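You operate a simulated robot arm through the tools that you are given. There is no shell and no other tool. Be economical: measure what you need, move in short steps, check, and stop when the job is done.

You run a simulated robot arm. Do the job below in one go: nothing can be reset, and whatever is moved stays where it is left.

## Task
Press the proud red plug home, then seal the top of its strip.
Fine: dark cube on the plug; green dabber, sealer from the green box; tools back, cover shut; leave the other plugs. Set down upright: green dabber. A coat counts when it lies all over at full strength: go over it till it gets no stronger.

It is judged by the outcome, as a careful person would: the job done as asked, and still so three seconds after it is handed in. It fails if anything else is knocked over, pushed out of place, dropped, spilled or broken. A push-on lid holds only when it is set on centred and level and pressed home; a screw cap is set on level and turned clockwise until tight.

## Robot
A 6-joint arm with a two-finger parallel gripper, fixed in place. Base frame: the origin is at the foot of the arm, x ahead of it, y to its left, z up; the work surface is at about z = 0.8. Readings come in m, degrees, newtons and seconds.
With the tool pointing down near the work surface it reaches from about 0.26 to 0.68 m from the base axis. Its first joint turns from -66.0 to 66.0 degrees. Payload 2.9 kg.
Tool frame: the origin (TCP) lies between the finger pads and is the grasp point; the fingertips stand 0.03 m ahead of it; z points along the fingers, y is the line along which they close. Largest opening 0.11 m; finger width 0.02, thickness 0.01; the body of the gripper, 0.048 by 0.112 m, starts 0.055 m behind the TCP.
Orientation is told as [roll, pitch, yaw] about the base's x, y, z axes, in that order, counted from this pose: with the fingers straight down and closing along the base's y, the tool's x points along the base's -x, its y along +y and its z along -z.

## Interface
- The arm moves only by the tool step_arm. Its argument "series" is a list of rows, each a list of 7 numbers: the shift along the tool's x, y, z in m, then the turn, a rotation vector about the tool's x, y, z in degrees, then the finger opening in m, from 0 to 0.11. In form: [[tx, ty, tz, ax, ay, az, claw], ...]. A call has 1 to 8 rows; each row shifts and turns the commanded pose from where the row before left it, along the tool's axes as they then stand. Rows are played at 5 a second. More than 0.05 m and 8.6 degrees between two rows, or a gripper value outside its range, and nothing of the call is played. Where a pose cannot be reached the arm comes as near as it can. A force on the tool above 40 N (or 10 N above the force at the start of the call, whichever is more), or a blocked arm, ends the call early, and 0.2 s more pass. The fingers move at their own pace (about 0.108 m/s each) and stop on an object; they squeeze with about 34 N. The grip force told is the motor's: it shows also when the fingers shut on nothing. Time passes only in rows, and 0.2 s behind the last, so rows that do not move let the fingers close. The reply holds the time, the measured pose of the TCP, the force on the tool along the base axes, the opening and the grip force, in the units named above and with some noise, with the torque about the TCP (base axes, N m) and any sound that the robot's microphone picked up, and new pictures: "views" is both (left out), scene, wrist or none.
- Cameras (640 x 400 px; columns grow to the right, rows downward): "scene" is fixed at [0.0789, 0.4396, 1.3747]; the picture's right is [-0.70, -0.71, 0.00], its down [-0.46, 0.46, -0.76] and it looks along [0.54, -0.53, -0.65] (base axes); focal length 353 px, centre (320, 200). "wrist" rides on the gripper at [0.072, 0.017, -0.103] in the tool frame; the picture's right is [-0.23, 0.97, 0.00], its down [-0.76, -0.18, -0.62] and it looks along [-0.61, -0.14, 0.78] (tool axes); focal length 222 px, centre (320, 200). There is no depth. A picture from a camera that has moved, and an enlarged one, comes with that camera's place and axes in the base frame and with its lens.
- inspect(camera, box): a new picture of the part [left, top, right, bottom] of that camera's present view, enlarged. The clock stands still meanwhile.
- hand_in(): hands the job in; it is judged then, once.

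Go step by step. Nothing tells you positions but the pictures and the camera data: compare them with the known pose of the tool, close in by small moves and look again before you grip or let go. The budget is 120 turns and 200 pictures, counting those below and the enlarged ones. Unless the task says otherwise, let go and move clear before handing in.

The tools are called after "Call:" by a JSON object that holds its "fn" and its "kwargs". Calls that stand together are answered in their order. step_arm: Moves the arm, as the interface text tells. Its arguments: {"type":"object","properties":{"series":{"type":"array","items":{"type":"array","items":{"type":"number"}}},"views":{"type":"string","enum":["both","scene","wrist","none"]}},"required":["series"]} The other tools are called the same way: inspect (camera, box) takes an enlarged picture of a part of a camera's view; hand_in () hands the job in.

At the start:

```text
t: 0.0
tool_pos: [0.3654, 0.317, 1.0923]
tcp_rot: [0.0, 0.0, 0.0]
contact_force: [0.2, 0.1, -0.2]
wrist_torque: [0.02, -0.02, 0.01]
width: 0.11
grasp_force: 0.0
```

scene: 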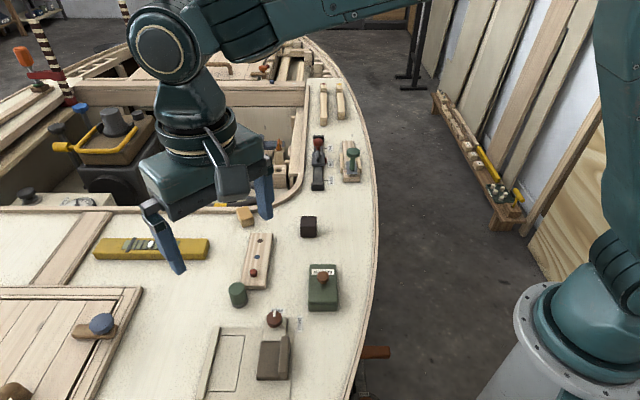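
wrist: 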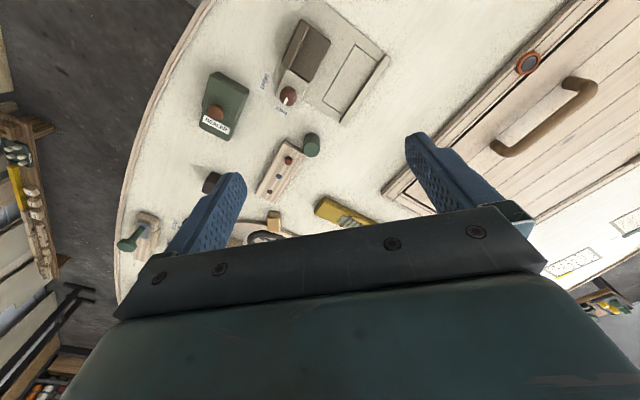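

I see a boat deck with a plug strip, a dark cube, a green box, a green-handled tool in a stand and some other things. I'll enlarge the views first to identify them.

Call:
{"fn": "inspect", "kwargs": {"camera": "scene", "box": [200, 200, 360, 300]}}

Call:
{"fn": "inspect", "kwargs": {"camera": "scene", "box": [280, 70, 380, 200]}}

Call:
{"fn": "inspect", "kwargs": {"camera": "scene", "box": [190, 270, 350, 400]}}

Call:
{"fn": "inspect", "kwargs": {"camera": "wrist", "box": [110, 20, 390, 250]}}

```text
4.00 times, centred on (280, 250) of scene
camera zoom: at [0.0789, 0.4396, 1.3747], right [-0.7, -0.71, 0.0], down [-0.46, 0.46, -0.76], along [0.54, -0.53, -0.65], focal length 1413 px, centre (480, 0)
```

zoom: 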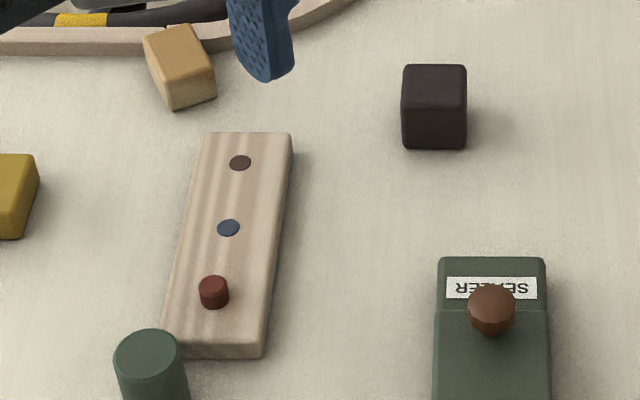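

```text
3.08 times, centred on (330, 135) of scene
camera zoom: at [0.0789, 0.4396, 1.3747], right [-0.7, -0.71, 0.0], down [-0.46, 0.46, -0.76], along [0.54, -0.53, -0.65], focal length 1087 px, centre (289, 400)
```

zoom: 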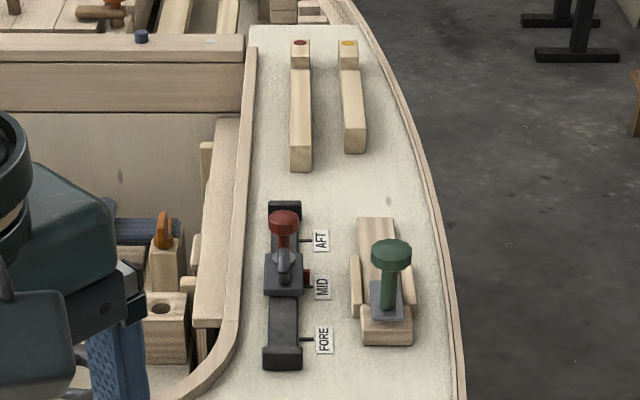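

```text
3.08 times, centred on (270, 335) of scene
camera zoom: at [0.0789, 0.4396, 1.3747], right [-0.7, -0.71, 0.0], down [-0.46, 0.46, -0.76], along [0.54, -0.53, -0.65], focal length 1087 px, centre (474, -215)
```

zoom: 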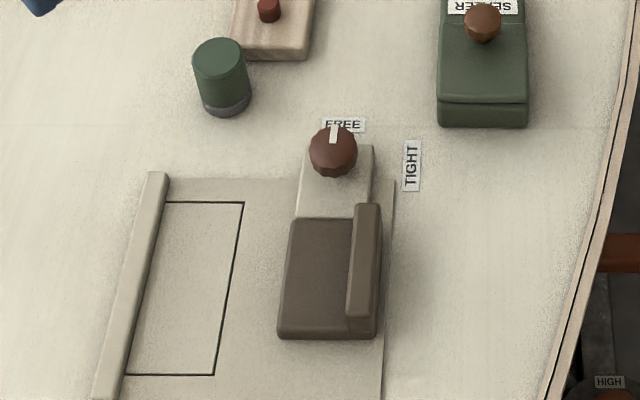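

```text
1.74 times, centred on (250, 135) of wrist
camera zoom: at [0.2907, 0.3331, 1.1943], right [0.23, 0.97, 0.0], down [0.76, -0.18, 0.62], along [0.61, -0.14, -0.78], focal length 386 px, centre (442, 313)
```

zoom: 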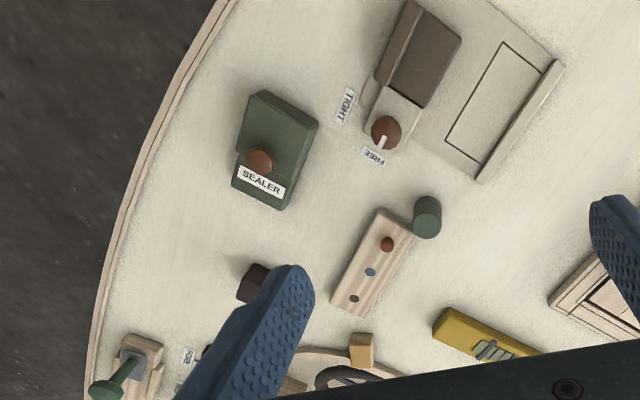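

The strip is at about (0.50, 0.20), with its red plug near (0.47, 0.236). The dark cube is near (0.495, 0.07), the sealer box near (0.35, 0.17) and the green cylinder near (0.456, 0.28). I'll move closer for a better look.

Call:
{"fn": "step_arm", "kwargs": {"series": [[0.02, -0.03, 0.025, 0, 0, 0, 0.11], [0.02, -0.03, 0.025, 0, 0, 0, 0.11], [0.02, -0.03, 0.025, 0, 0, 0, 0.11], [0.02, -0.03, 0.025, 0, 0, 0, 0.11]]}}

Call:
{"fn": "inspect", "kwargs": {"camera": "wrist", "box": [140, 0, 460, 200]}}

Call:
{"fn": "inspect", "kwargs": {"camera": "scene", "box": [210, 200, 370, 320]}}

```text
t: 1.0
tool_pos: [0.2839, 0.1966, 0.9929]
tcp_rot: [0.0, -0.1, 0.1]
contact_force: [-0.5, 0.3, 0.3]
wrist_torque: [0.0, 0.02, 0.01]
width: 0.1102
grasp_force: 0.0
camera wrist: at [0.2097, 0.2127, 1.0948], right [0.23, 0.97, 0.0], down [0.76, -0.18, 0.62], along [0.61, -0.14, -0.78], focal length 222 px, centre (320, 200)
```

scene: 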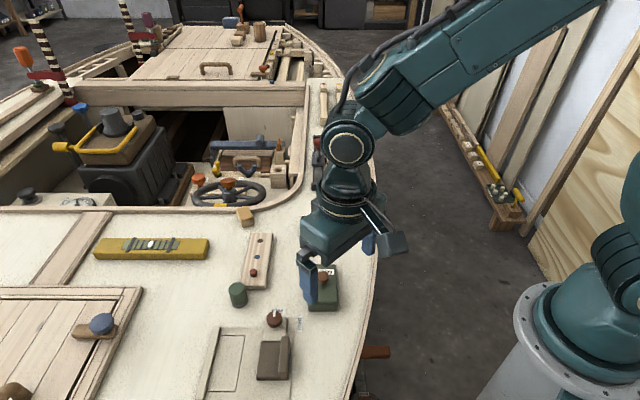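
wrist: 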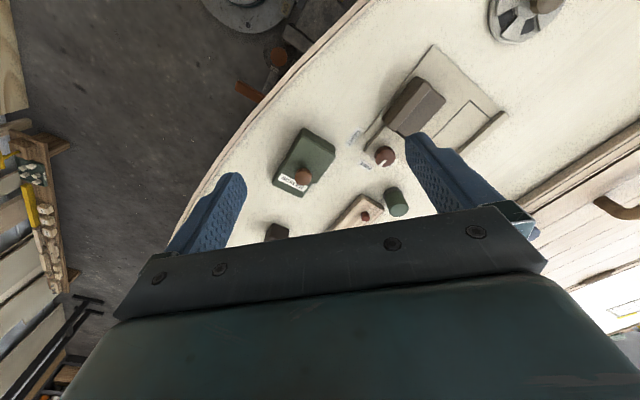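

```text
2.00 times, centred on (300, 100) of wrist
camera zoom: at [0.2097, 0.2127, 1.0948], right [0.23, 0.97, 0.0], down [0.76, -0.18, 0.62], along [0.61, -0.14, -0.78], focal length 444 px, centre (360, 400)
```

zoom: 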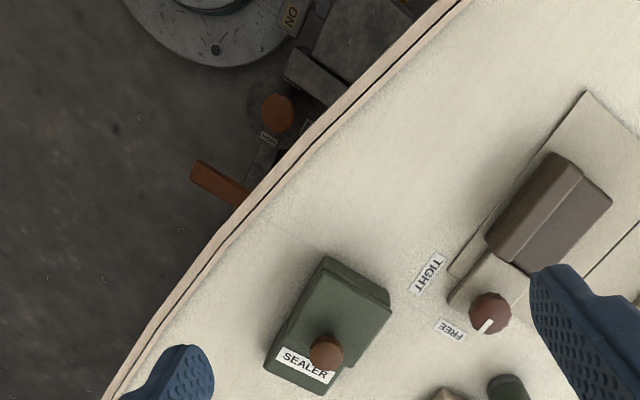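

```text
3.33 times, centred on (290, 260) of scene
camera zoom: at [0.0789, 0.4396, 1.3747], right [-0.7, -0.71, 0.0], down [-0.46, 0.46, -0.76], along [0.54, -0.53, -0.65], focal length 1178 px, centre (420, 0)
```

zoom: 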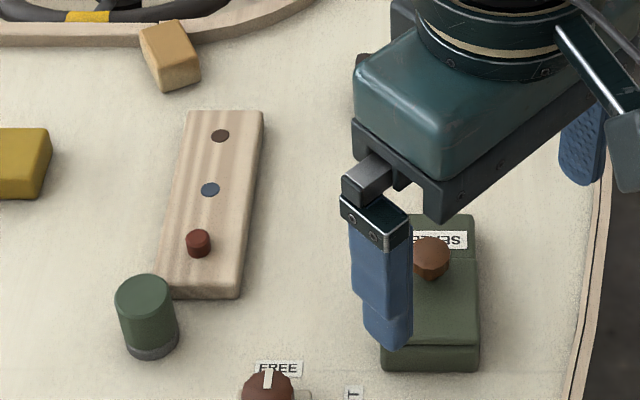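

The knob sits near (0.358, 0.159, 0.85). I can't yet tell whether the cover slides or lifts, so I'll tilt the wrist camera for a closer side view.

Call:
{"fn": "step_arm", "kwargs": {"series": [[-0.02, -0.02, 0.03, 0, 0, 0, 0.11], [-0.016, -0.01, 0.02, 0, 0, 0, 0.11], [0, 0, 0, 0, -8, 0, 0.11], [0, 0, 0, 0, -8, 0, 0.11], [0, 0, 0, 0, -8, 0, 0.11], [0, 0, 0, 0, -8, 0, 0.11]]}}

Call:
{"fn": "inspect", "kwargs": {"camera": "wrist", "box": [200, 0, 440, 220]}}

```text
t: 2.4
tool_pos: [0.3204, 0.1667, 0.9428]
tcp_rot: [0.1, -31.9, 0.0]
contact_force: [0.5, 1.1, 0.3]
wrist_torque: [-0.02, -0.01, -0.02]
width: 0.11
grasp_force: 0.0
camera wrist: at [0.2024, 0.1823, 0.9903], right [0.19, 0.97, 0.12], down [0.31, -0.18, 0.93], along [0.93, -0.14, -0.34], focal length 222 px, centre (320, 200)
```

scene: 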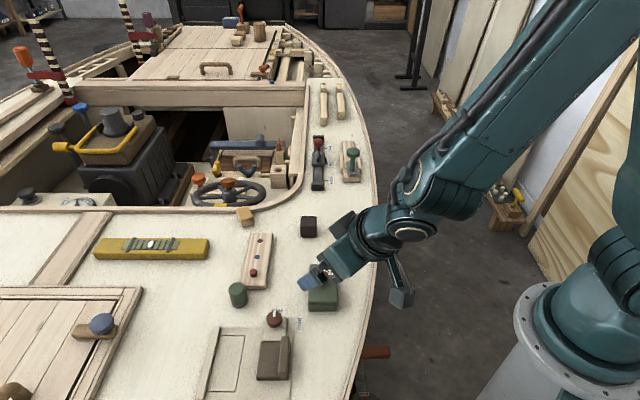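
wrist: 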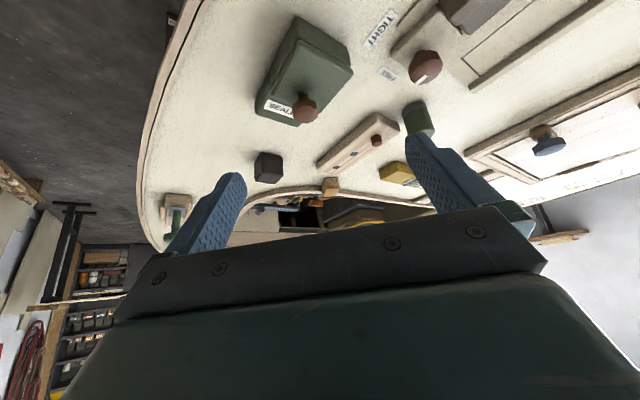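

```text
1.82 times, centred on (320, 110) of wrist
camera zoom: at [0.2024, 0.1823, 0.9903], right [0.19, 0.97, 0.12], down [0.31, -0.18, 0.93], along [0.93, -0.14, -0.34], focal length 404 px, centre (320, 364)
```

zoom: 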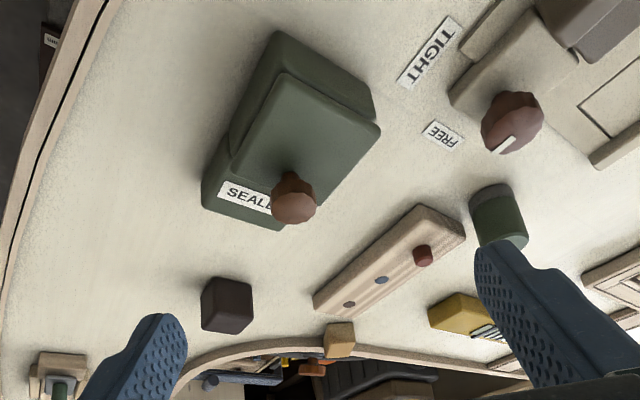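

The box has a knobbed cover plate. I'll press the plug first, so I'm levelling the tool and going above the dark cube at about (0.492, 0.068), yawed -45° to match its faces.

Call:
{"fn": "step_arm", "kwargs": {"series": [[0, 0, 0, 0, 8, 0, 0.11], [0, 0, 0, 0, 8, 0, 0.11], [0, 0, 0, 0, 8, 0, 0.11], [0, 0, 0, 0, 8, 0, 0.11], [-0.043, -0.025, 0, 0, 0, 0, 0.11], [-0.043, -0.025, 0, 0, 0, 0, 0.11], [-0.043, -0.025, 0, 0, 0, 0, 0.11], [-0.043, -0.025, 0, 0, 0, 0, 0.11]], "views": "none"}}

Call:
{"fn": "step_arm", "kwargs": {"series": [[0, 0, 0, 0, 0, 7.5, 0.08], [0, 0, 0, 0, 0, 7.5, 0.08], [0, 0, 0, 0, 0, 7.5, 0.08], [0, 0, 0, 0, 0, 7.5, 0.08], [0, 0, 0, 0, 0, 7.5, 0.08], [0, 0, 0, 0, 0, 7.5, 0.08]], "views": "both"}}

Call:
{"fn": "inspect", "kwargs": {"camera": "wrist", "box": [160, 0, 480, 210]}}

```text
t: 4.2
tool_pos: [0.4932, 0.0645, 0.9397]
tcp_rot: [0.0, 0.0, 0.0]
contact_force: [-0.8, 0.3, 0.8]
wrist_torque: [0.01, 0.03, 0.01]
width: 0.1099
grasp_force: 0.0
```

```text
t: 5.6
tool_pos: [0.4936, 0.0664, 0.9418]
tcp_rot: [0.1, 0.0, -45.1]
contact_force: [0.6, -0.5, -0.4]
wrist_torque: [0.0, -0.01, -0.05]
width: 0.0801
grasp_force: 0.0
camera wrist: at [0.4519, 0.1293, 1.0443], right [0.85, 0.53, 0.0], down [0.41, -0.67, 0.62], along [0.33, -0.53, -0.78], focal length 222 px, centre (320, 200)
```

scene: 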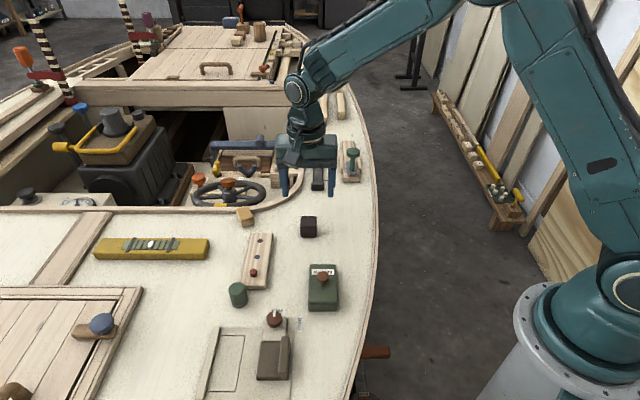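
wrist: 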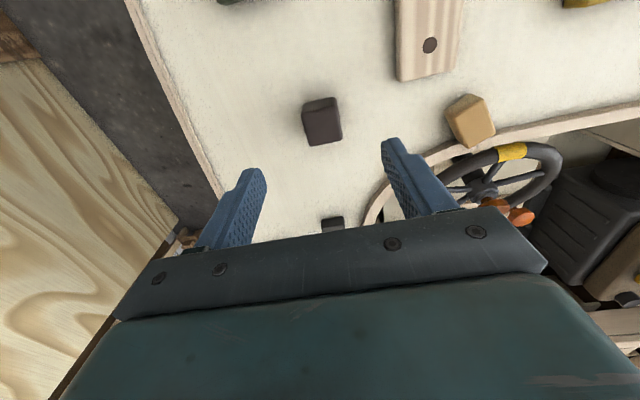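

```text
1.90 times, centred on (320, 105) of wrist
camera zoom: at [0.4519, 0.1293, 1.0443], right [0.85, 0.53, 0.0], down [0.41, -0.67, 0.62], along [0.33, -0.53, -0.78], focal length 423 px, centre (320, 381)
```

zoom: 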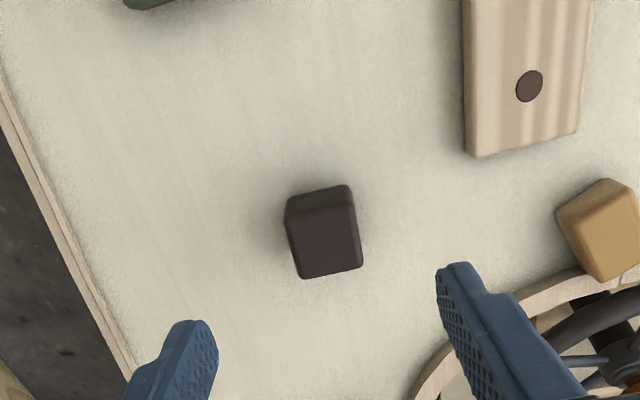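

The cube sits directly below the TCP with its faces lined up with the fingers. I'm going down in stages.

Call:
{"fn": "step_arm", "kwargs": {"series": [[0, 0, 0.035, 0, 0, 0, 0.08], [0, 0, 0.035, 0, 0, 0, 0.08], [0, 0, 0.025, 0, 0, 0, 0.08], [0, 0, 0, 0, 0, 0, 0.08]]}}

Call:
{"fn": "inspect", "kwargs": {"camera": "scene", "box": [250, 160, 370, 260]}}

```text
t: 6.6
tool_pos: [0.4933, 0.0655, 0.846]
tcp_rot: [0.0, 0.0, -45.0]
contact_force: [-0.2, 0.3, 0.0]
wrist_torque: [0.01, -0.01, -0.01]
width: 0.0798
grasp_force: 0.1
camera wrist: at [0.4514, 0.1287, 0.9481], right [0.85, 0.53, 0.0], down [0.41, -0.66, 0.62], along [0.33, -0.53, -0.78], focal length 222 px, centre (320, 200)
```

scene: 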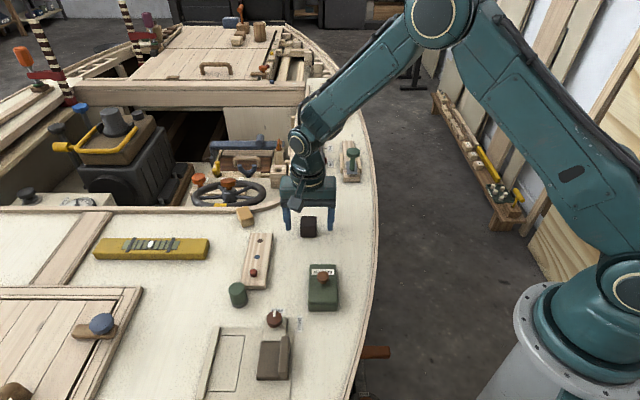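
wrist: 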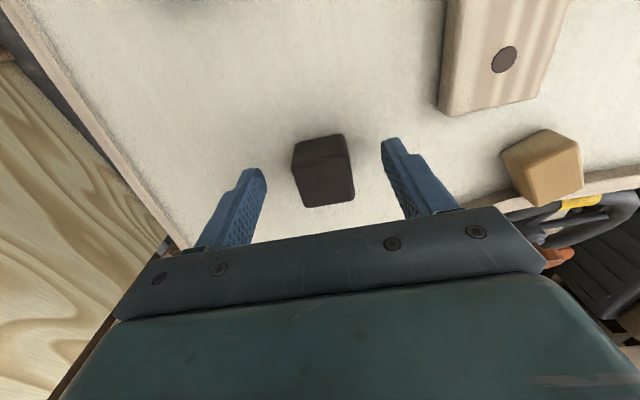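

```text
4.00 times, centred on (310, 210) of scene
camera zoom: at [0.0789, 0.4396, 1.3747], right [-0.7, -0.71, 0.0], down [-0.46, 0.46, -0.76], along [0.54, -0.53, -0.65], focal length 1413 px, centre (360, 160)
```

zoom: 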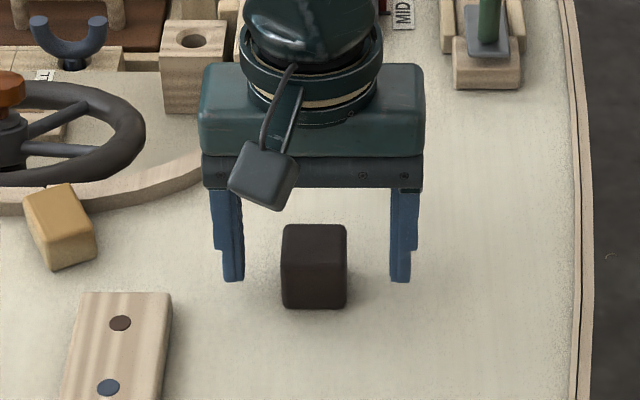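

The cube is centred between the fingers. I'll go down slightly, close on it and test the lift.

Call:
{"fn": "step_arm", "kwargs": {"series": [[0, 0, 0.008, 0, 0, 0, 0.08], [0, 0, 0, 0, 0, 0, 0.02], [0, 0, 0, 0, 0, 0, 0.02], [0, 0, 0, 0, 0, 0, 0.02]], "views": "none"}}

Call:
{"fn": "step_arm", "kwargs": {"series": [[0, 0, -0.02, 0, 0, 0, 0.02], [0, 0, -0.03, 0, 0, 0, 0.02], [0, 0, 0, 0, 0, 0, 0.02]], "views": "both"}}

```text
t: 7.6
tool_pos: [0.4936, 0.0661, 0.8382]
tcp_rot: [0.0, 0.0, -45.0]
contact_force: [0.2, 0.2, 0.9]
wrist_torque: [0.02, 0.0, -0.02]
width: 0.0351
grasp_force: 34.2
```

```text
t: 8.4
tool_pos: [0.4928, 0.068, 0.8896]
tcp_rot: [0.1, 0.0, -45.1]
contact_force: [0.6, -0.7, -0.6]
wrist_torque: [-0.03, -0.01, -0.01]
width: 0.0351
grasp_force: 34.2
camera wrist: at [0.4515, 0.1305, 0.992], right [0.85, 0.53, 0.0], down [0.41, -0.66, 0.62], along [0.33, -0.53, -0.78], focal length 222 px, centre (320, 200)
```

scene: 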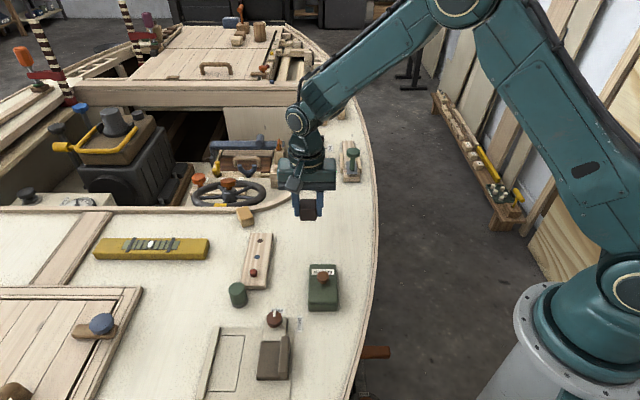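
wrist: 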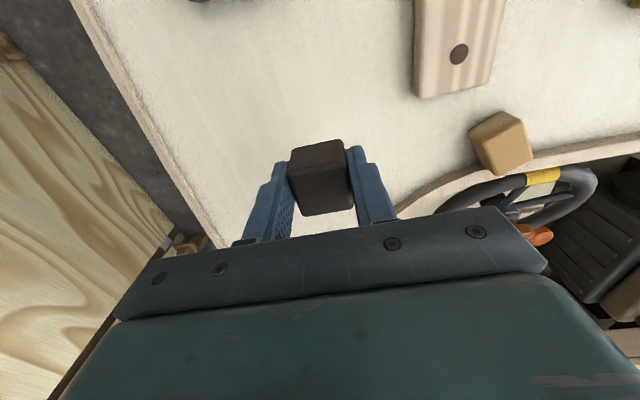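

The cube is held; its home is TCP (0.4936, 0.0661, 0.838). Next I carry it above the red plug at about (0.471, 0.232).

Call:
{"fn": "step_arm", "kwargs": {"series": [[0, 0, -0.02, 0, 0, 0, 0.02], [0.033, 0.025, -0.005, 0, 0, 0, 0.02], [0.033, 0.025, -0.005, 0, 0, 0, 0.02], [0.033, 0.025, 0, 0, 0, 0, 0.02], [0.0325, 0.0254, 0, 0, 0, 0, 0.02], [0, 0, 0, 0, 0, 0, 0.02]]}}

Call:
{"fn": "inspect", "kwargs": {"camera": "wrist", "box": [200, 0, 440, 210]}}

Call:
{"fn": "inspect", "kwargs": {"camera": "scene", "box": [200, 220, 320, 310]}}

```text
t: 9.8
tool_pos: [0.4671, 0.232, 0.9195]
tcp_rot: [0.1, 0.0, -45.0]
contact_force: [-0.4, -0.1, 0.0]
wrist_torque: [-0.03, 0.01, 0.0]
width: 0.0352
grasp_force: 33.8
camera wrist: at [0.427, 0.2941, 1.0223], right [0.85, 0.53, 0.0], down [0.41, -0.66, 0.62], along [0.33, -0.53, -0.78], focal length 222 px, centre (320, 200)
```

scene: 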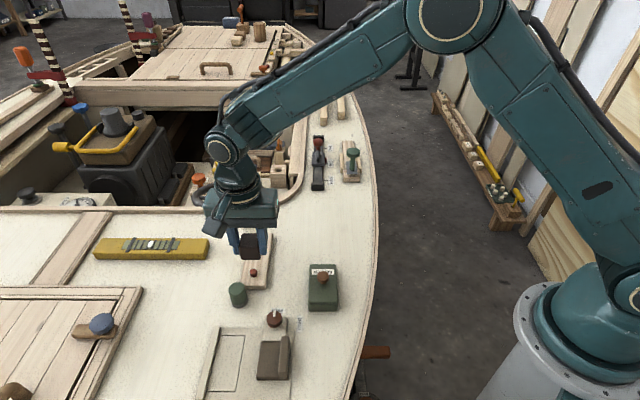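
wrist: 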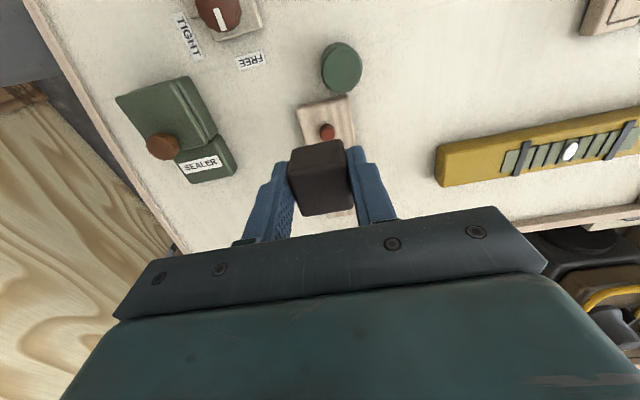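

```text
1.90 times, centred on (320, 105) of wrist
camera zoom: at [0.427, 0.2941, 1.0223], right [0.85, 0.53, 0.0], down [0.41, -0.66, 0.62], along [0.33, -0.53, -0.78], focal length 423 px, centre (320, 381)
```

zoom: 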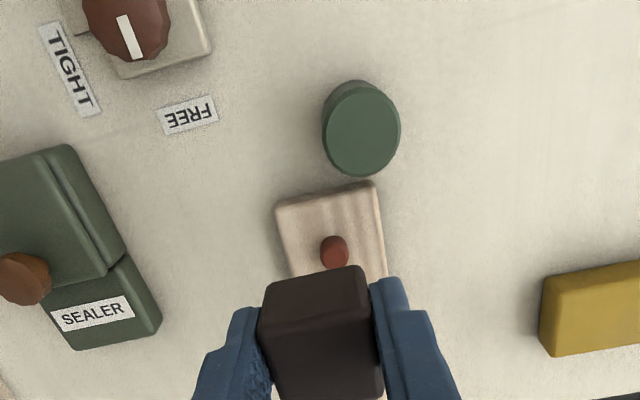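

```text
4.44 times, centred on (260, 265) of scene
camera zoom: at [0.0789, 0.4396, 1.3747], right [-0.7, -0.71, 0.0], down [-0.46, 0.46, -0.76], along [0.54, -0.53, -0.65], focal length 1570 px, centre (587, -89)
```

zoom: 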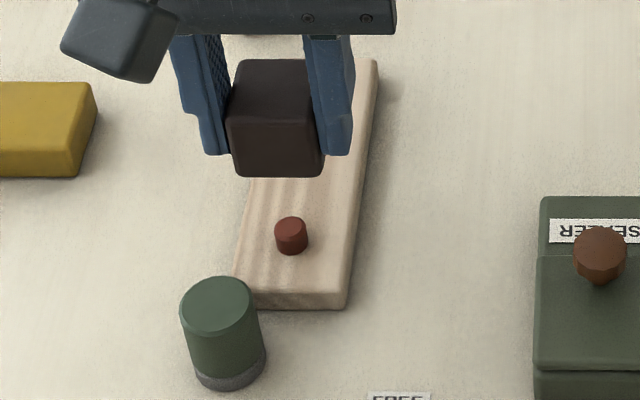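

The plug top is at about (0.4755, 0.231, 0.829), a few millimetres ahead of the TCP. I'll shift over it and lower the cube to just above it.

Call:
{"fn": "step_arm", "kwargs": {"series": [[-0.003, 0.003, 0.02, 0, 0, 0, 0.02], [0, 0, 0.022, 0, 0, 0, 0.02], [0, 0, 0, 0, 0, 0, 0.02]], "views": "scene"}}

Call:
{"fn": "inspect", "kwargs": {"camera": "scene", "box": [200, 220, 320, 310]}}

Call:
{"fn": "inspect", "kwargs": {"camera": "wrist", "box": [240, 60, 400, 210]}}

```text
t: 10.6
tool_pos: [0.4733, 0.2319, 0.8768]
tcp_rot: [0.0, 0.0, -45.1]
contact_force: [-0.5, -0.3, 0.2]
wrist_torque: [-0.03, 0.03, -0.01]
width: 0.0353
grasp_force: 34.1
```

scene: 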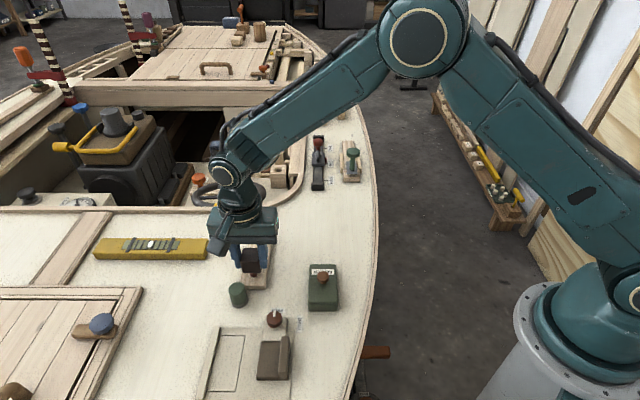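

```text
4.44 times, centred on (260, 265) of scene
camera zoom: at [0.0789, 0.4396, 1.3747], right [-0.7, -0.71, 0.0], down [-0.46, 0.46, -0.76], along [0.54, -0.53, -0.65], focal length 1570 px, centre (587, -89)
```

zoom: 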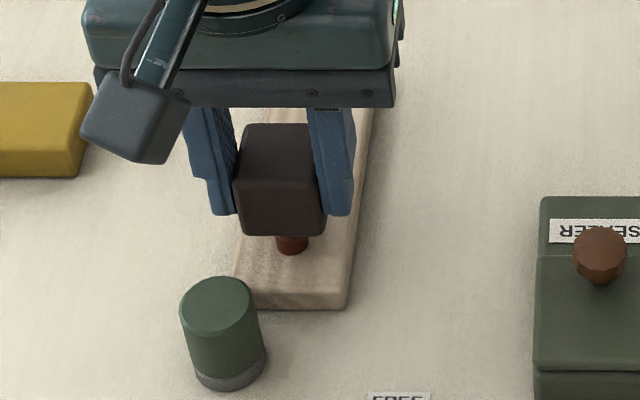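

```text
2.67 times, centred on (320, 135) of wrist
camera zoom: at [0.4329, 0.2941, 0.9792], right [0.85, 0.53, 0.0], down [0.41, -0.66, 0.62], along [0.33, -0.53, -0.78], focal length 592 px, centre (320, 373)
```

zoom: 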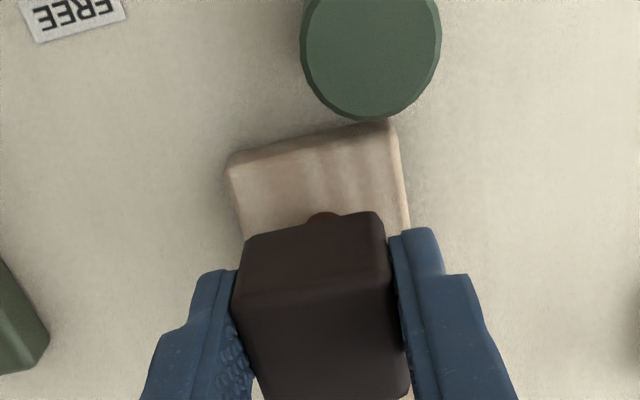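

The cube covers the plug. I'm pressing down in small steps and watching the force.

Call:
{"fn": "step_arm", "kwargs": {"series": [[0, 0, 0.004, 0, 0, 0, 0.02], [0, 0, 0.003, 0, 0, 0, 0.02], [0, 0, 0.003, 0, 0, 0, 0.02], [0, 0, 0.003, 0, 0, 0, 0.02]], "views": "none"}}

```text
t: 11.6
tool_pos: [0.4755, 0.2311, 0.8651]
tcp_rot: [0.0, 0.0, -44.9]
contact_force: [-2.0, -0.2, 3.6]
wrist_torque: [0.01, 0.07, 0.0]
width: 0.0351
grasp_force: 33.6
```

Call:
{"fn": "step_arm", "kwargs": {"series": [[0, 0, 0.003, 0, 0, 0, 0.02], [0, 0, 0.003, 0, 0, 0, 0.02], [0, 0, 0.003, 0, 0, 0, 0.02]], "views": "scene"}}

Call:
{"fn": "inspect", "kwargs": {"camera": "scene", "box": [200, 220, 320, 310]}}

```text
t: 12.4
tool_pos: [0.4748, 0.2319, 0.856]
tcp_rot: [0.1, 0.1, -44.9]
contact_force: [1.6, -0.3, 4.7]
wrist_torque: [-0.01, -0.08, 0.02]
width: 0.0351
grasp_force: 33.9
```

scene: 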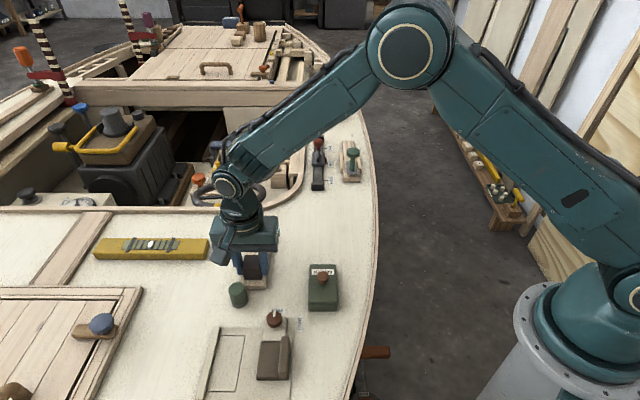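

```text
4.44 times, centred on (260, 265) of scene
camera zoom: at [0.0789, 0.4395, 1.3747], right [-0.7, -0.71, 0.0], down [-0.46, 0.46, -0.76], along [0.54, -0.53, -0.65], focal length 1570 px, centre (587, -89)
```

zoom: 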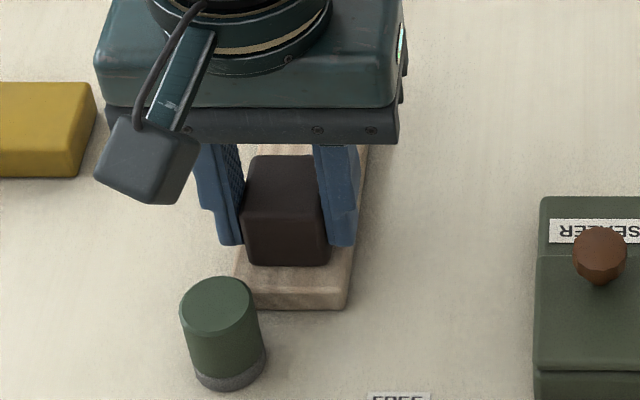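

It is going down at about 5 N. I'll carry on until the force rises sharply.

Call:
{"fn": "step_arm", "kwargs": {"series": [[0, 0, 0.0015, 0, 0, 0, 0.02], [0, 0, 0.0015, 0, 0, 0, 0.02], [0, 0, 0, 0, 0, 0, 0.02]], "views": "none"}}

```text
t: 13.2
tool_pos: [0.4752, 0.2304, 0.8529]
tcp_rot: [0.1, 0.0, -45.1]
contact_force: [-6.9, -4.2, 26.0]
wrist_torque: [-0.14, 0.15, -0.03]
width: 0.0352
grasp_force: 33.7
```

The force jumped to 26 N, so it has bottomed out on the strip. I'm lifting off to check.

Call:
{"fn": "step_arm", "kwargs": {"series": [[0, 0, -0.003, 0, 0, 0, 0.02], [0, 0, -0.02, 0, 0, 0, 0.02], [0.0, 0, -0.04, 0, 0, 0, 0.02], [-0.04, 0, 0, 0, 0, 0, 0.02]], "views": "wrist"}}

Call:
{"fn": "inspect", "kwargs": {"camera": "scene", "box": [215, 230, 295, 300]}}

Call:
{"fn": "inspect", "kwargs": {"camera": "wrist", "box": [200, 0, 440, 200]}}

```text
t: 14.2
tool_pos: [0.5023, 0.2024, 0.9149]
tcp_rot: [0.0, -0.1, -45.1]
contact_force: [0.4, 0.6, -1.0]
wrist_torque: [0.05, -0.01, -0.02]
width: 0.0352
grasp_force: 33.8
camera wrist: at [0.4617, 0.2655, 1.0167], right [0.85, 0.53, 0.0], down [0.41, -0.66, 0.62], along [0.33, -0.53, -0.78], focal length 222 px, centre (320, 200)
```

wrist: 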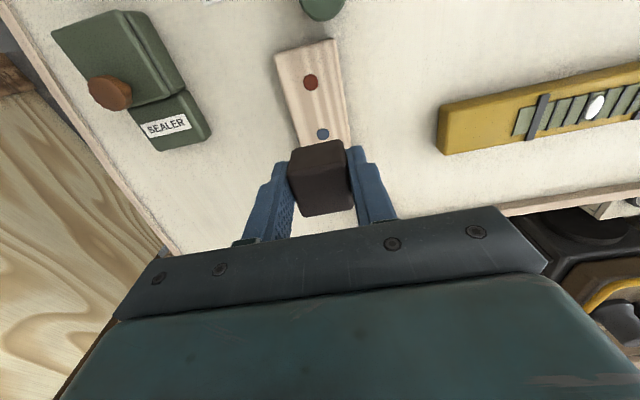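

```text
5.71 times, centred on (255, 265) of scene
camera zoom: at [0.0789, 0.4396, 1.3747], right [-0.7, -0.71, 0.0], down [-0.46, 0.46, -0.76], along [0.54, -0.53, -0.65], focal length 2019 px, centre (691, -171)
```

zoom: 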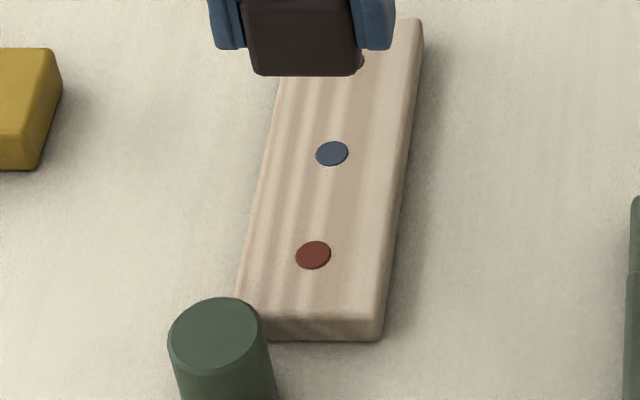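

```text
2.00 times, centred on (320, 100) of wrist
camera zoom: at [0.4617, 0.2655, 1.0167], right [0.85, 0.53, 0.0], down [0.41, -0.66, 0.62], along [0.33, -0.53, -0.78], focal length 444 px, centre (320, 400)
```

zoom: 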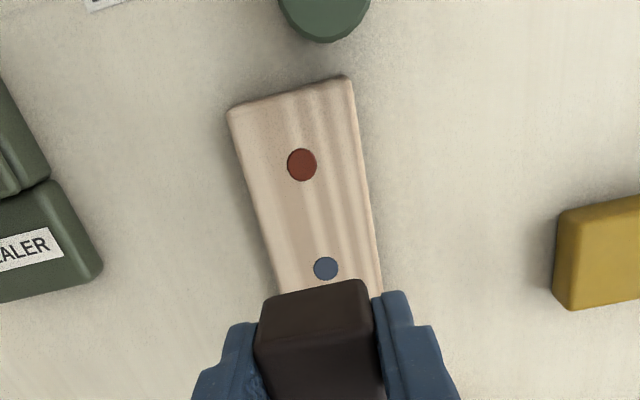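

Call:
{"fn": "inspect", "kwargs": {"camera": "scene", "box": [242, 246, 272, 284]}}

```text
10.53 times, centred on (257, 265) of scene
camera zoom: at [0.0789, 0.4396, 1.3747], right [-0.7, -0.71, 0.0], down [-0.46, 0.46, -0.76], along [0.54, -0.53, -0.65], focal length 3720 px, centre (983, -484)
```

zoom: 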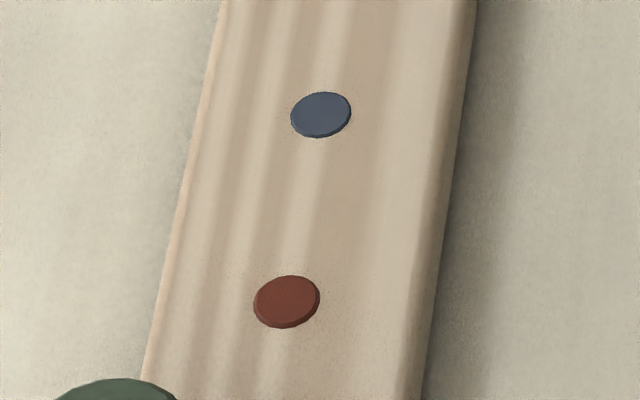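

The red plug now sits level with the blue one. I'm carrying the cube back to its place.

Call:
{"fn": "step_arm", "kwargs": {"series": [[-0.0298, -0.0343, 0, 0, 0, 0, 0.02], [-0.0298, -0.0343, 0, 0, 0, 0, 0.02], [-0.0298, -0.0343, 0, 0, 0, 0, 0.02], [0, 0, 0.04, 0, 0, 0, 0.02], [0, 0, 0.025, 0, 0, 0, 0.02], [0, 0, 0, 0, 0, 0, 0.02]]}}

Call:
{"fn": "inspect", "kwargs": {"camera": "scene", "box": [250, 180, 370, 260]}}

```text
t: 15.6
tool_pos: [0.4929, 0.0678, 0.8501]
tcp_rot: [0.0, 0.0, -44.9]
contact_force: [-0.1, 1.0, -0.7]
wrist_torque: [-0.04, 0.01, 0.02]
width: 0.0354
grasp_force: 34.1
camera wrist: at [0.4518, 0.1301, 0.9521], right [0.85, 0.53, 0.0], down [0.41, -0.66, 0.62], along [0.33, -0.53, -0.78], focal length 222 px, centre (320, 200)
```

scene: 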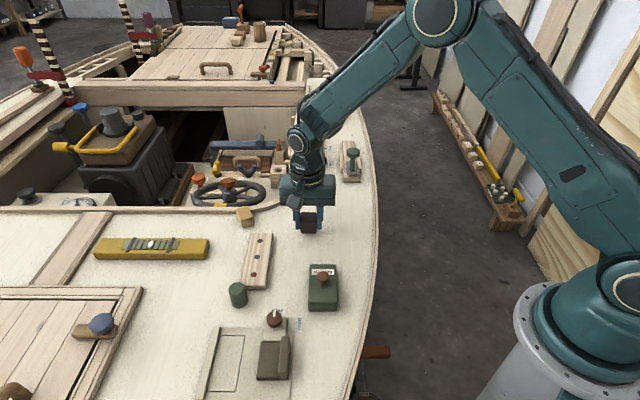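
wrist: 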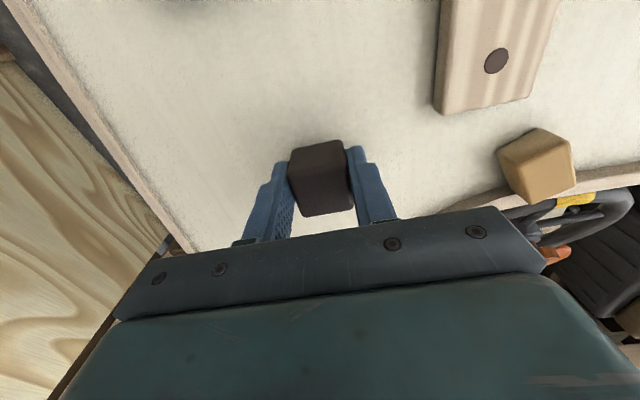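

```text
5.00 times, centred on (310, 220) of scene
camera zoom: at [0.0789, 0.4396, 1.3747], right [-0.7, -0.71, 0.0], down [-0.46, 0.46, -0.76], along [0.54, -0.53, -0.65], focal length 1767 px, centre (370, 100)
```

zoom: 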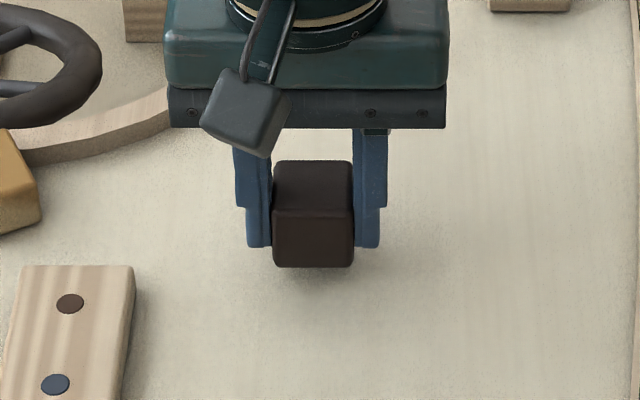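

The cube hasn't slipped in the grip. I'll lower it the last 11 mm, open and rise.

Call:
{"fn": "step_arm", "kwargs": {"series": [[0, 0, 0.006, 0, 0, 0, 0.02], [0, 0, 0.003, 0, 0, 0, 0.02], [0, 0, 0.002, 0, 0, 0, 0.02], [0, 0, 0, 0, 0, 0, 0.02]], "views": "none"}}

```text
t: 16.6
tool_pos: [0.4937, 0.0671, 0.8399]
tcp_rot: [0.0, 0.0, -45.0]
contact_force: [-0.3, -0.3, -0.2]
wrist_torque: [0.01, -0.03, -0.03]
width: 0.0353
grasp_force: 34.2
```

Call:
{"fn": "step_arm", "kwargs": {"series": [[0, 0, 0.001, 0, 0, 0, 0.02], [0, 0, 0.001, 0, 0, 0, 0.02], [0, 0, 0, 0, 0, 0, 0.02]], "views": "none"}}

```text
t: 17.4
tool_pos: [0.4938, 0.0672, 0.8375]
tcp_rot: [0.0, 0.0, -45.0]
contact_force: [-0.3, 0.4, 0.8]
wrist_torque: [-0.01, 0.01, 0.0]
width: 0.0354
grasp_force: 34.1
```

Call:
{"fn": "step_arm", "kwargs": {"series": [[0, 0, 0, 0, 0, 0, 0.07], [0, 0, 0, 0, 0, 0, 0.07], [0, 0, -0.04, 0, 0, 0, 0.07], [0, 0, -0.05, 0, 0, 0, 0.07]], "views": "scene"}}

Call:
{"fn": "inspect", "kwargs": {"camera": "scene", "box": [325, 130, 375, 190]}}

Call:
{"fn": "inspect", "kwargs": {"camera": "scene", "box": [220, 275, 256, 315]}}

Call:
{"fn": "inspect", "kwargs": {"camera": "scene", "box": [290, 250, 360, 320]}}

```text
t: 18.4
tool_pos: [0.4925, 0.0671, 0.9302]
tcp_rot: [0.0, -0.1, -45.0]
contact_force: [-0.3, 0.6, -0.5]
wrist_torque: [-0.02, 0.02, -0.02]
width: 0.0702
grasp_force: 0.0
```

scene: 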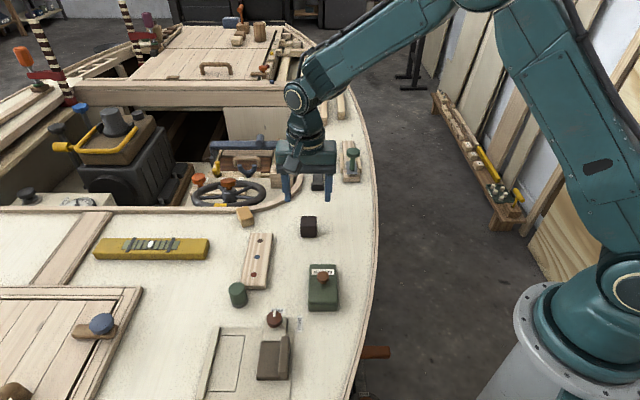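

```text
6.67 times, centred on (350, 160) of scene
camera zoom: at [0.0789, 0.4396, 1.3747], right [-0.7, -0.71, 0.0], down [-0.46, 0.46, -0.76], along [0.54, -0.53, -0.65], focal length 2356 px, centre (120, 467)
```

zoom: 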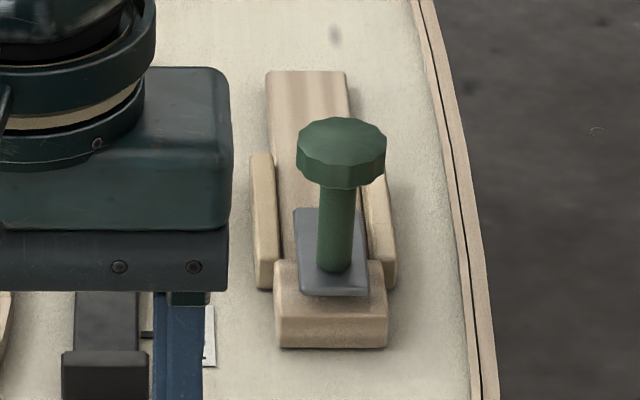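

```text
10.00 times, centred on (238, 295) of scene
camera zoom: at [0.0789, 0.4396, 1.3747], right [-0.7, -0.71, 0.0], down [-0.46, 0.46, -0.76], along [0.54, -0.53, -0.65], focal length 3534 px, centre (1140, -750)
```

zoom: 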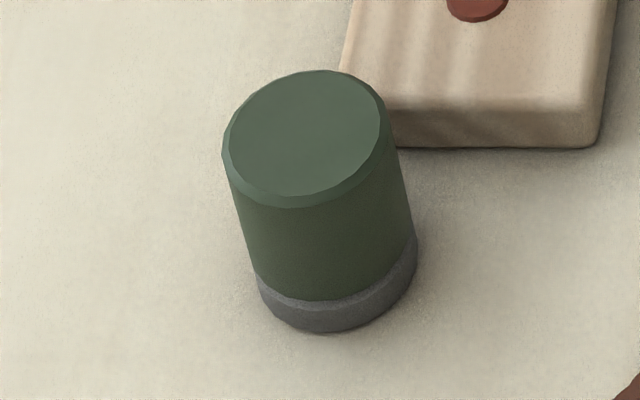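

```text
5.71 times, centred on (325, 285) of scene
camera zoom: at [0.0789, 0.4396, 1.3747], right [-0.7, -0.71, 0.0], down [-0.46, 0.46, -0.76], along [0.54, -0.53, -0.65], focal length 2019 px, centre (291, -286)
```

zoom: 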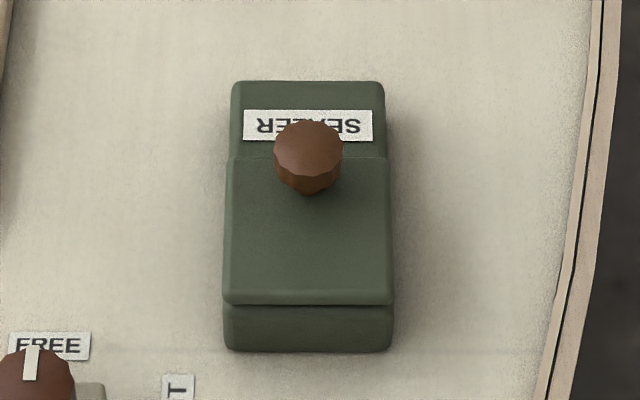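

The green cylinder with the grey pad is the dabber. The green mushroom handle further off is a bolt on a ramp, so I'm leaving it alone. I'm moving above the sealer box knob.

Call:
{"fn": "step_arm", "kwargs": {"series": [[0.0402, -0.0077, 0, 0, 0, 0, 0.06], [0.0402, -0.0077, 0, 0, 0, 0, 0.06], [0.0402, -0.0077, 0, 0, 0, 0, 0.06], [0.0402, -0.0077, 0, 0, 0, 0, 0.06], [0, 0, 0, 0, 0, 0, 0.06]], "views": "wrist"}}

Call:
{"fn": "inspect", "kwargs": {"camera": "wrist", "box": [220, 20, 420, 200]}}

Call:
{"fn": "inspect", "kwargs": {"camera": "scene", "box": [280, 200, 400, 320]}}

```text
t: 19.6
tool_pos: [0.3579, 0.1588, 0.9279]
tcp_rot: [0.0, -0.1, -44.9]
contact_force: [-0.3, 0.6, 0.1]
wrist_torque: [0.0, 0.0, 0.02]
width: 0.0602
grasp_force: 0.0
camera wrist: at [0.3167, 0.2214, 1.0308], right [0.85, 0.53, 0.0], down [0.41, -0.66, 0.62], along [0.33, -0.53, -0.78], focal length 222 px, centre (320, 200)
```

wrist: 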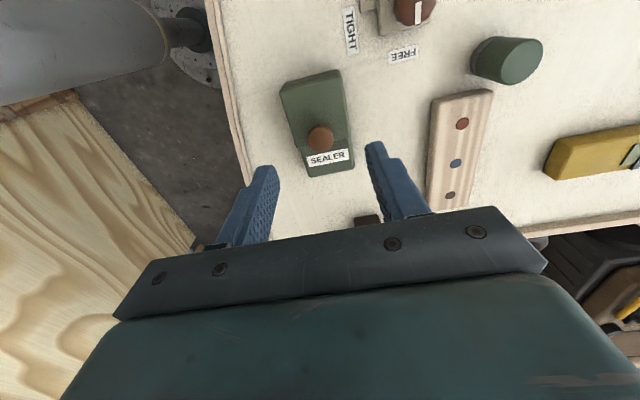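

```text
2.22 times, centred on (320, 110) of wrist
camera zoom: at [0.3167, 0.2214, 1.0308], right [0.85, 0.53, 0.0], down [0.41, -0.66, 0.62], along [0.33, -0.53, -0.78], focal length 494 px, centre (320, 400)
```

zoom: 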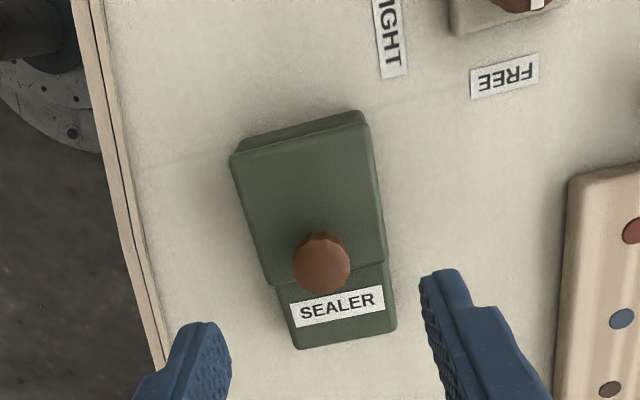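

```text
3.33 times, centred on (340, 260) of scene
camera zoom: at [0.0789, 0.4396, 1.3747], right [-0.7, -0.71, 0.0], down [-0.46, 0.46, -0.76], along [0.54, -0.53, -0.65], focal length 1178 px, centre (253, 0)
```

zoom: 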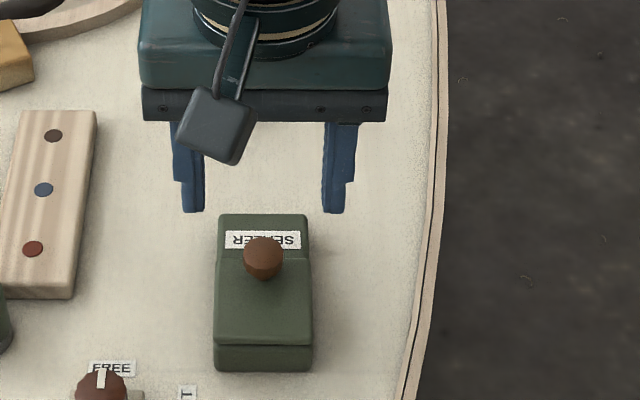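

The TCP is over the knob. I'm going down until the fingertips reach knob height.

Call:
{"fn": "step_arm", "kwargs": {"series": [[0, 0, 0.03, 0, 0, 0, 0.045], [0, 0, 0.018, 0, 0, 0, 0.045], [0, 0, 0, 0, 0, 0, 0.045]], "views": "none"}}

Call:
{"fn": "inspect", "kwargs": {"camera": "wrist", "box": [220, 60, 420, 220]}}

Call:
{"fn": "inspect", "kwargs": {"camera": "scene", "box": [280, 230, 370, 320]}}

```text
t: 20.4
tool_pos: [0.3579, 0.1579, 0.8787]
tcp_rot: [-0.1, 0.0, -45.0]
contact_force: [-0.2, -0.4, -0.1]
wrist_torque: [-0.02, -0.03, -0.03]
width: 0.0452
grasp_force: 0.1
```

```text
2.50 times, centred on (320, 140) of wrist
camera zoom: at [0.3169, 0.2204, 0.981], right [0.85, 0.53, 0.0], down [0.41, -0.66, 0.62], along [0.33, -0.53, -0.78], focal length 555 px, centre (320, 350)
```

zoom: 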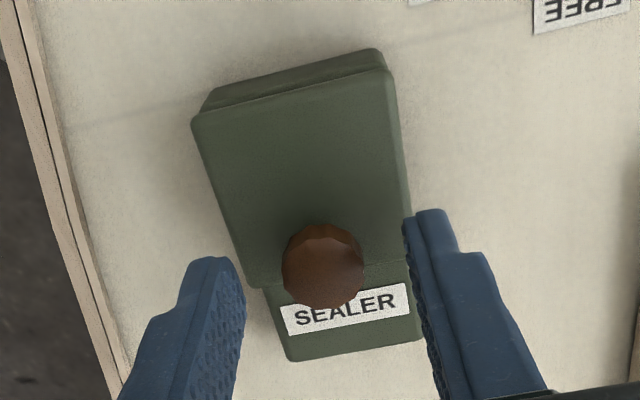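

```text
4.44 times, centred on (325, 275) of scene
camera zoom: at [0.0789, 0.4396, 1.3747], right [-0.7, -0.71, 0.0], down [-0.46, 0.46, -0.76], along [0.54, -0.53, -0.65], focal length 1570 px, centre (298, -133)
```

zoom: 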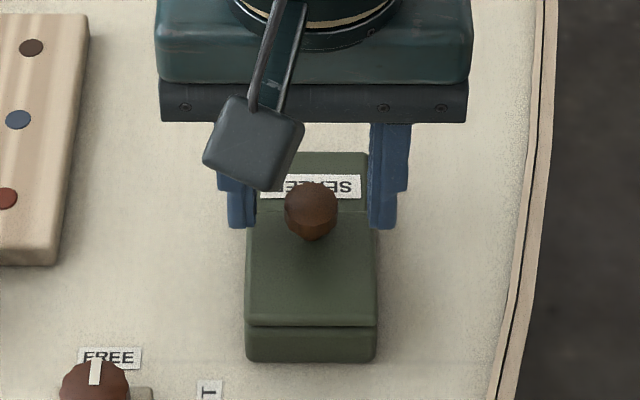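

Call:
{"fn": "step_arm", "kwargs": {"series": [[0, 0, 0.005, 0, 0, 0, 0.045], [0, 0, 0.005, 0, 0, 0, 0.045], [0, 0, 0, 0, 0, 0, 0.01], [0, 0, 0, 0, 0, 0, 0.01], [0, 0, 0, 0, 0, 0, 0.01]], "views": "none"}}

Call:
{"fn": "inspect", "kwargs": {"camera": "scene", "box": [280, 230, 370, 320]}}

Call:
{"fn": "inspect", "kwargs": {"camera": "wrist", "box": [220, 60, 420, 220]}}

```text
t: 21.6
tool_pos: [0.3581, 0.1578, 0.8689]
tcp_rot: [0.0, 0.1, -45.0]
contact_force: [-1.9, -2.4, 4.4]
wrist_torque: [-0.07, 0.05, -0.03]
width: 0.0211
grasp_force: 34.0
```

```text
4.44 times, centred on (325, 275) of scene
camera zoom: at [0.0788, 0.4395, 1.3747], right [-0.7, -0.71, 0.0], down [-0.46, 0.46, -0.76], along [0.54, -0.53, -0.65], focal length 1570 px, centre (298, -133)
```

zoom: 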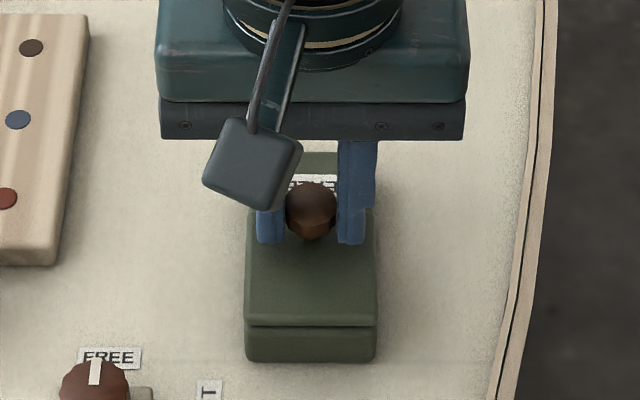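

```text
2.50 times, centred on (320, 140) of wrist
camera zoom: at [0.3169, 0.2209, 0.9715], right [0.85, 0.53, 0.0], down [0.41, -0.66, 0.62], along [0.33, -0.53, -0.78], focal length 555 px, centre (320, 350)
```

zoom: 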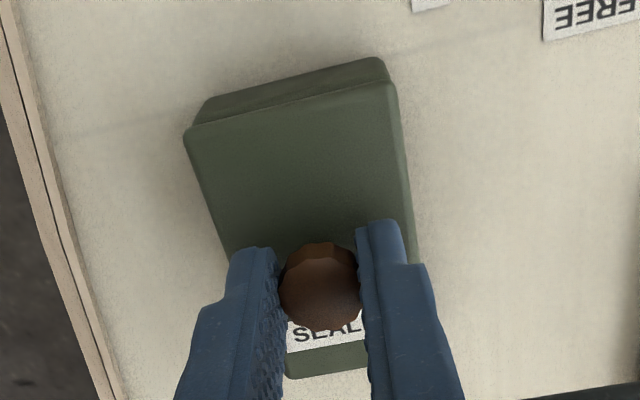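

The knob is held at 21 mm. I'm testing a small lift.

Call:
{"fn": "step_arm", "kwargs": {"series": [[0, 0, -0.003, 0, 0, 0, 0.01], [0, 0, -0.003, 0, 0, 0, 0.01], [0, 0, 0, 0, 0, 0, 0.01]], "views": "none"}}

Call:
{"fn": "inspect", "kwargs": {"camera": "scene", "box": [280, 230, 370, 320]}}

```text
t: 22.4
tool_pos: [0.3585, 0.1585, 0.8742]
tcp_rot: [0.0, 0.0, -45.0]
contact_force: [-0.1, 0.0, -5.2]
wrist_torque: [0.04, -0.01, 0.0]
width: 0.0211
grasp_force: 33.8
```

```text
4.44 times, centred on (325, 275) of scene
camera zoom: at [0.079, 0.4396, 1.3747], right [-0.7, -0.71, 0.0], down [-0.46, 0.46, -0.76], along [0.54, -0.53, -0.65], focal length 1570 px, centre (298, -133)
```

zoom: 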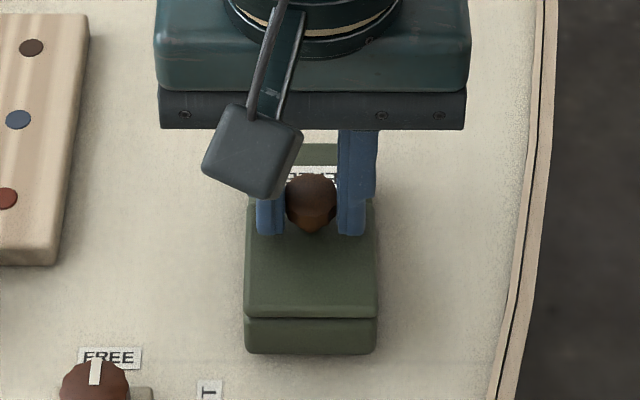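

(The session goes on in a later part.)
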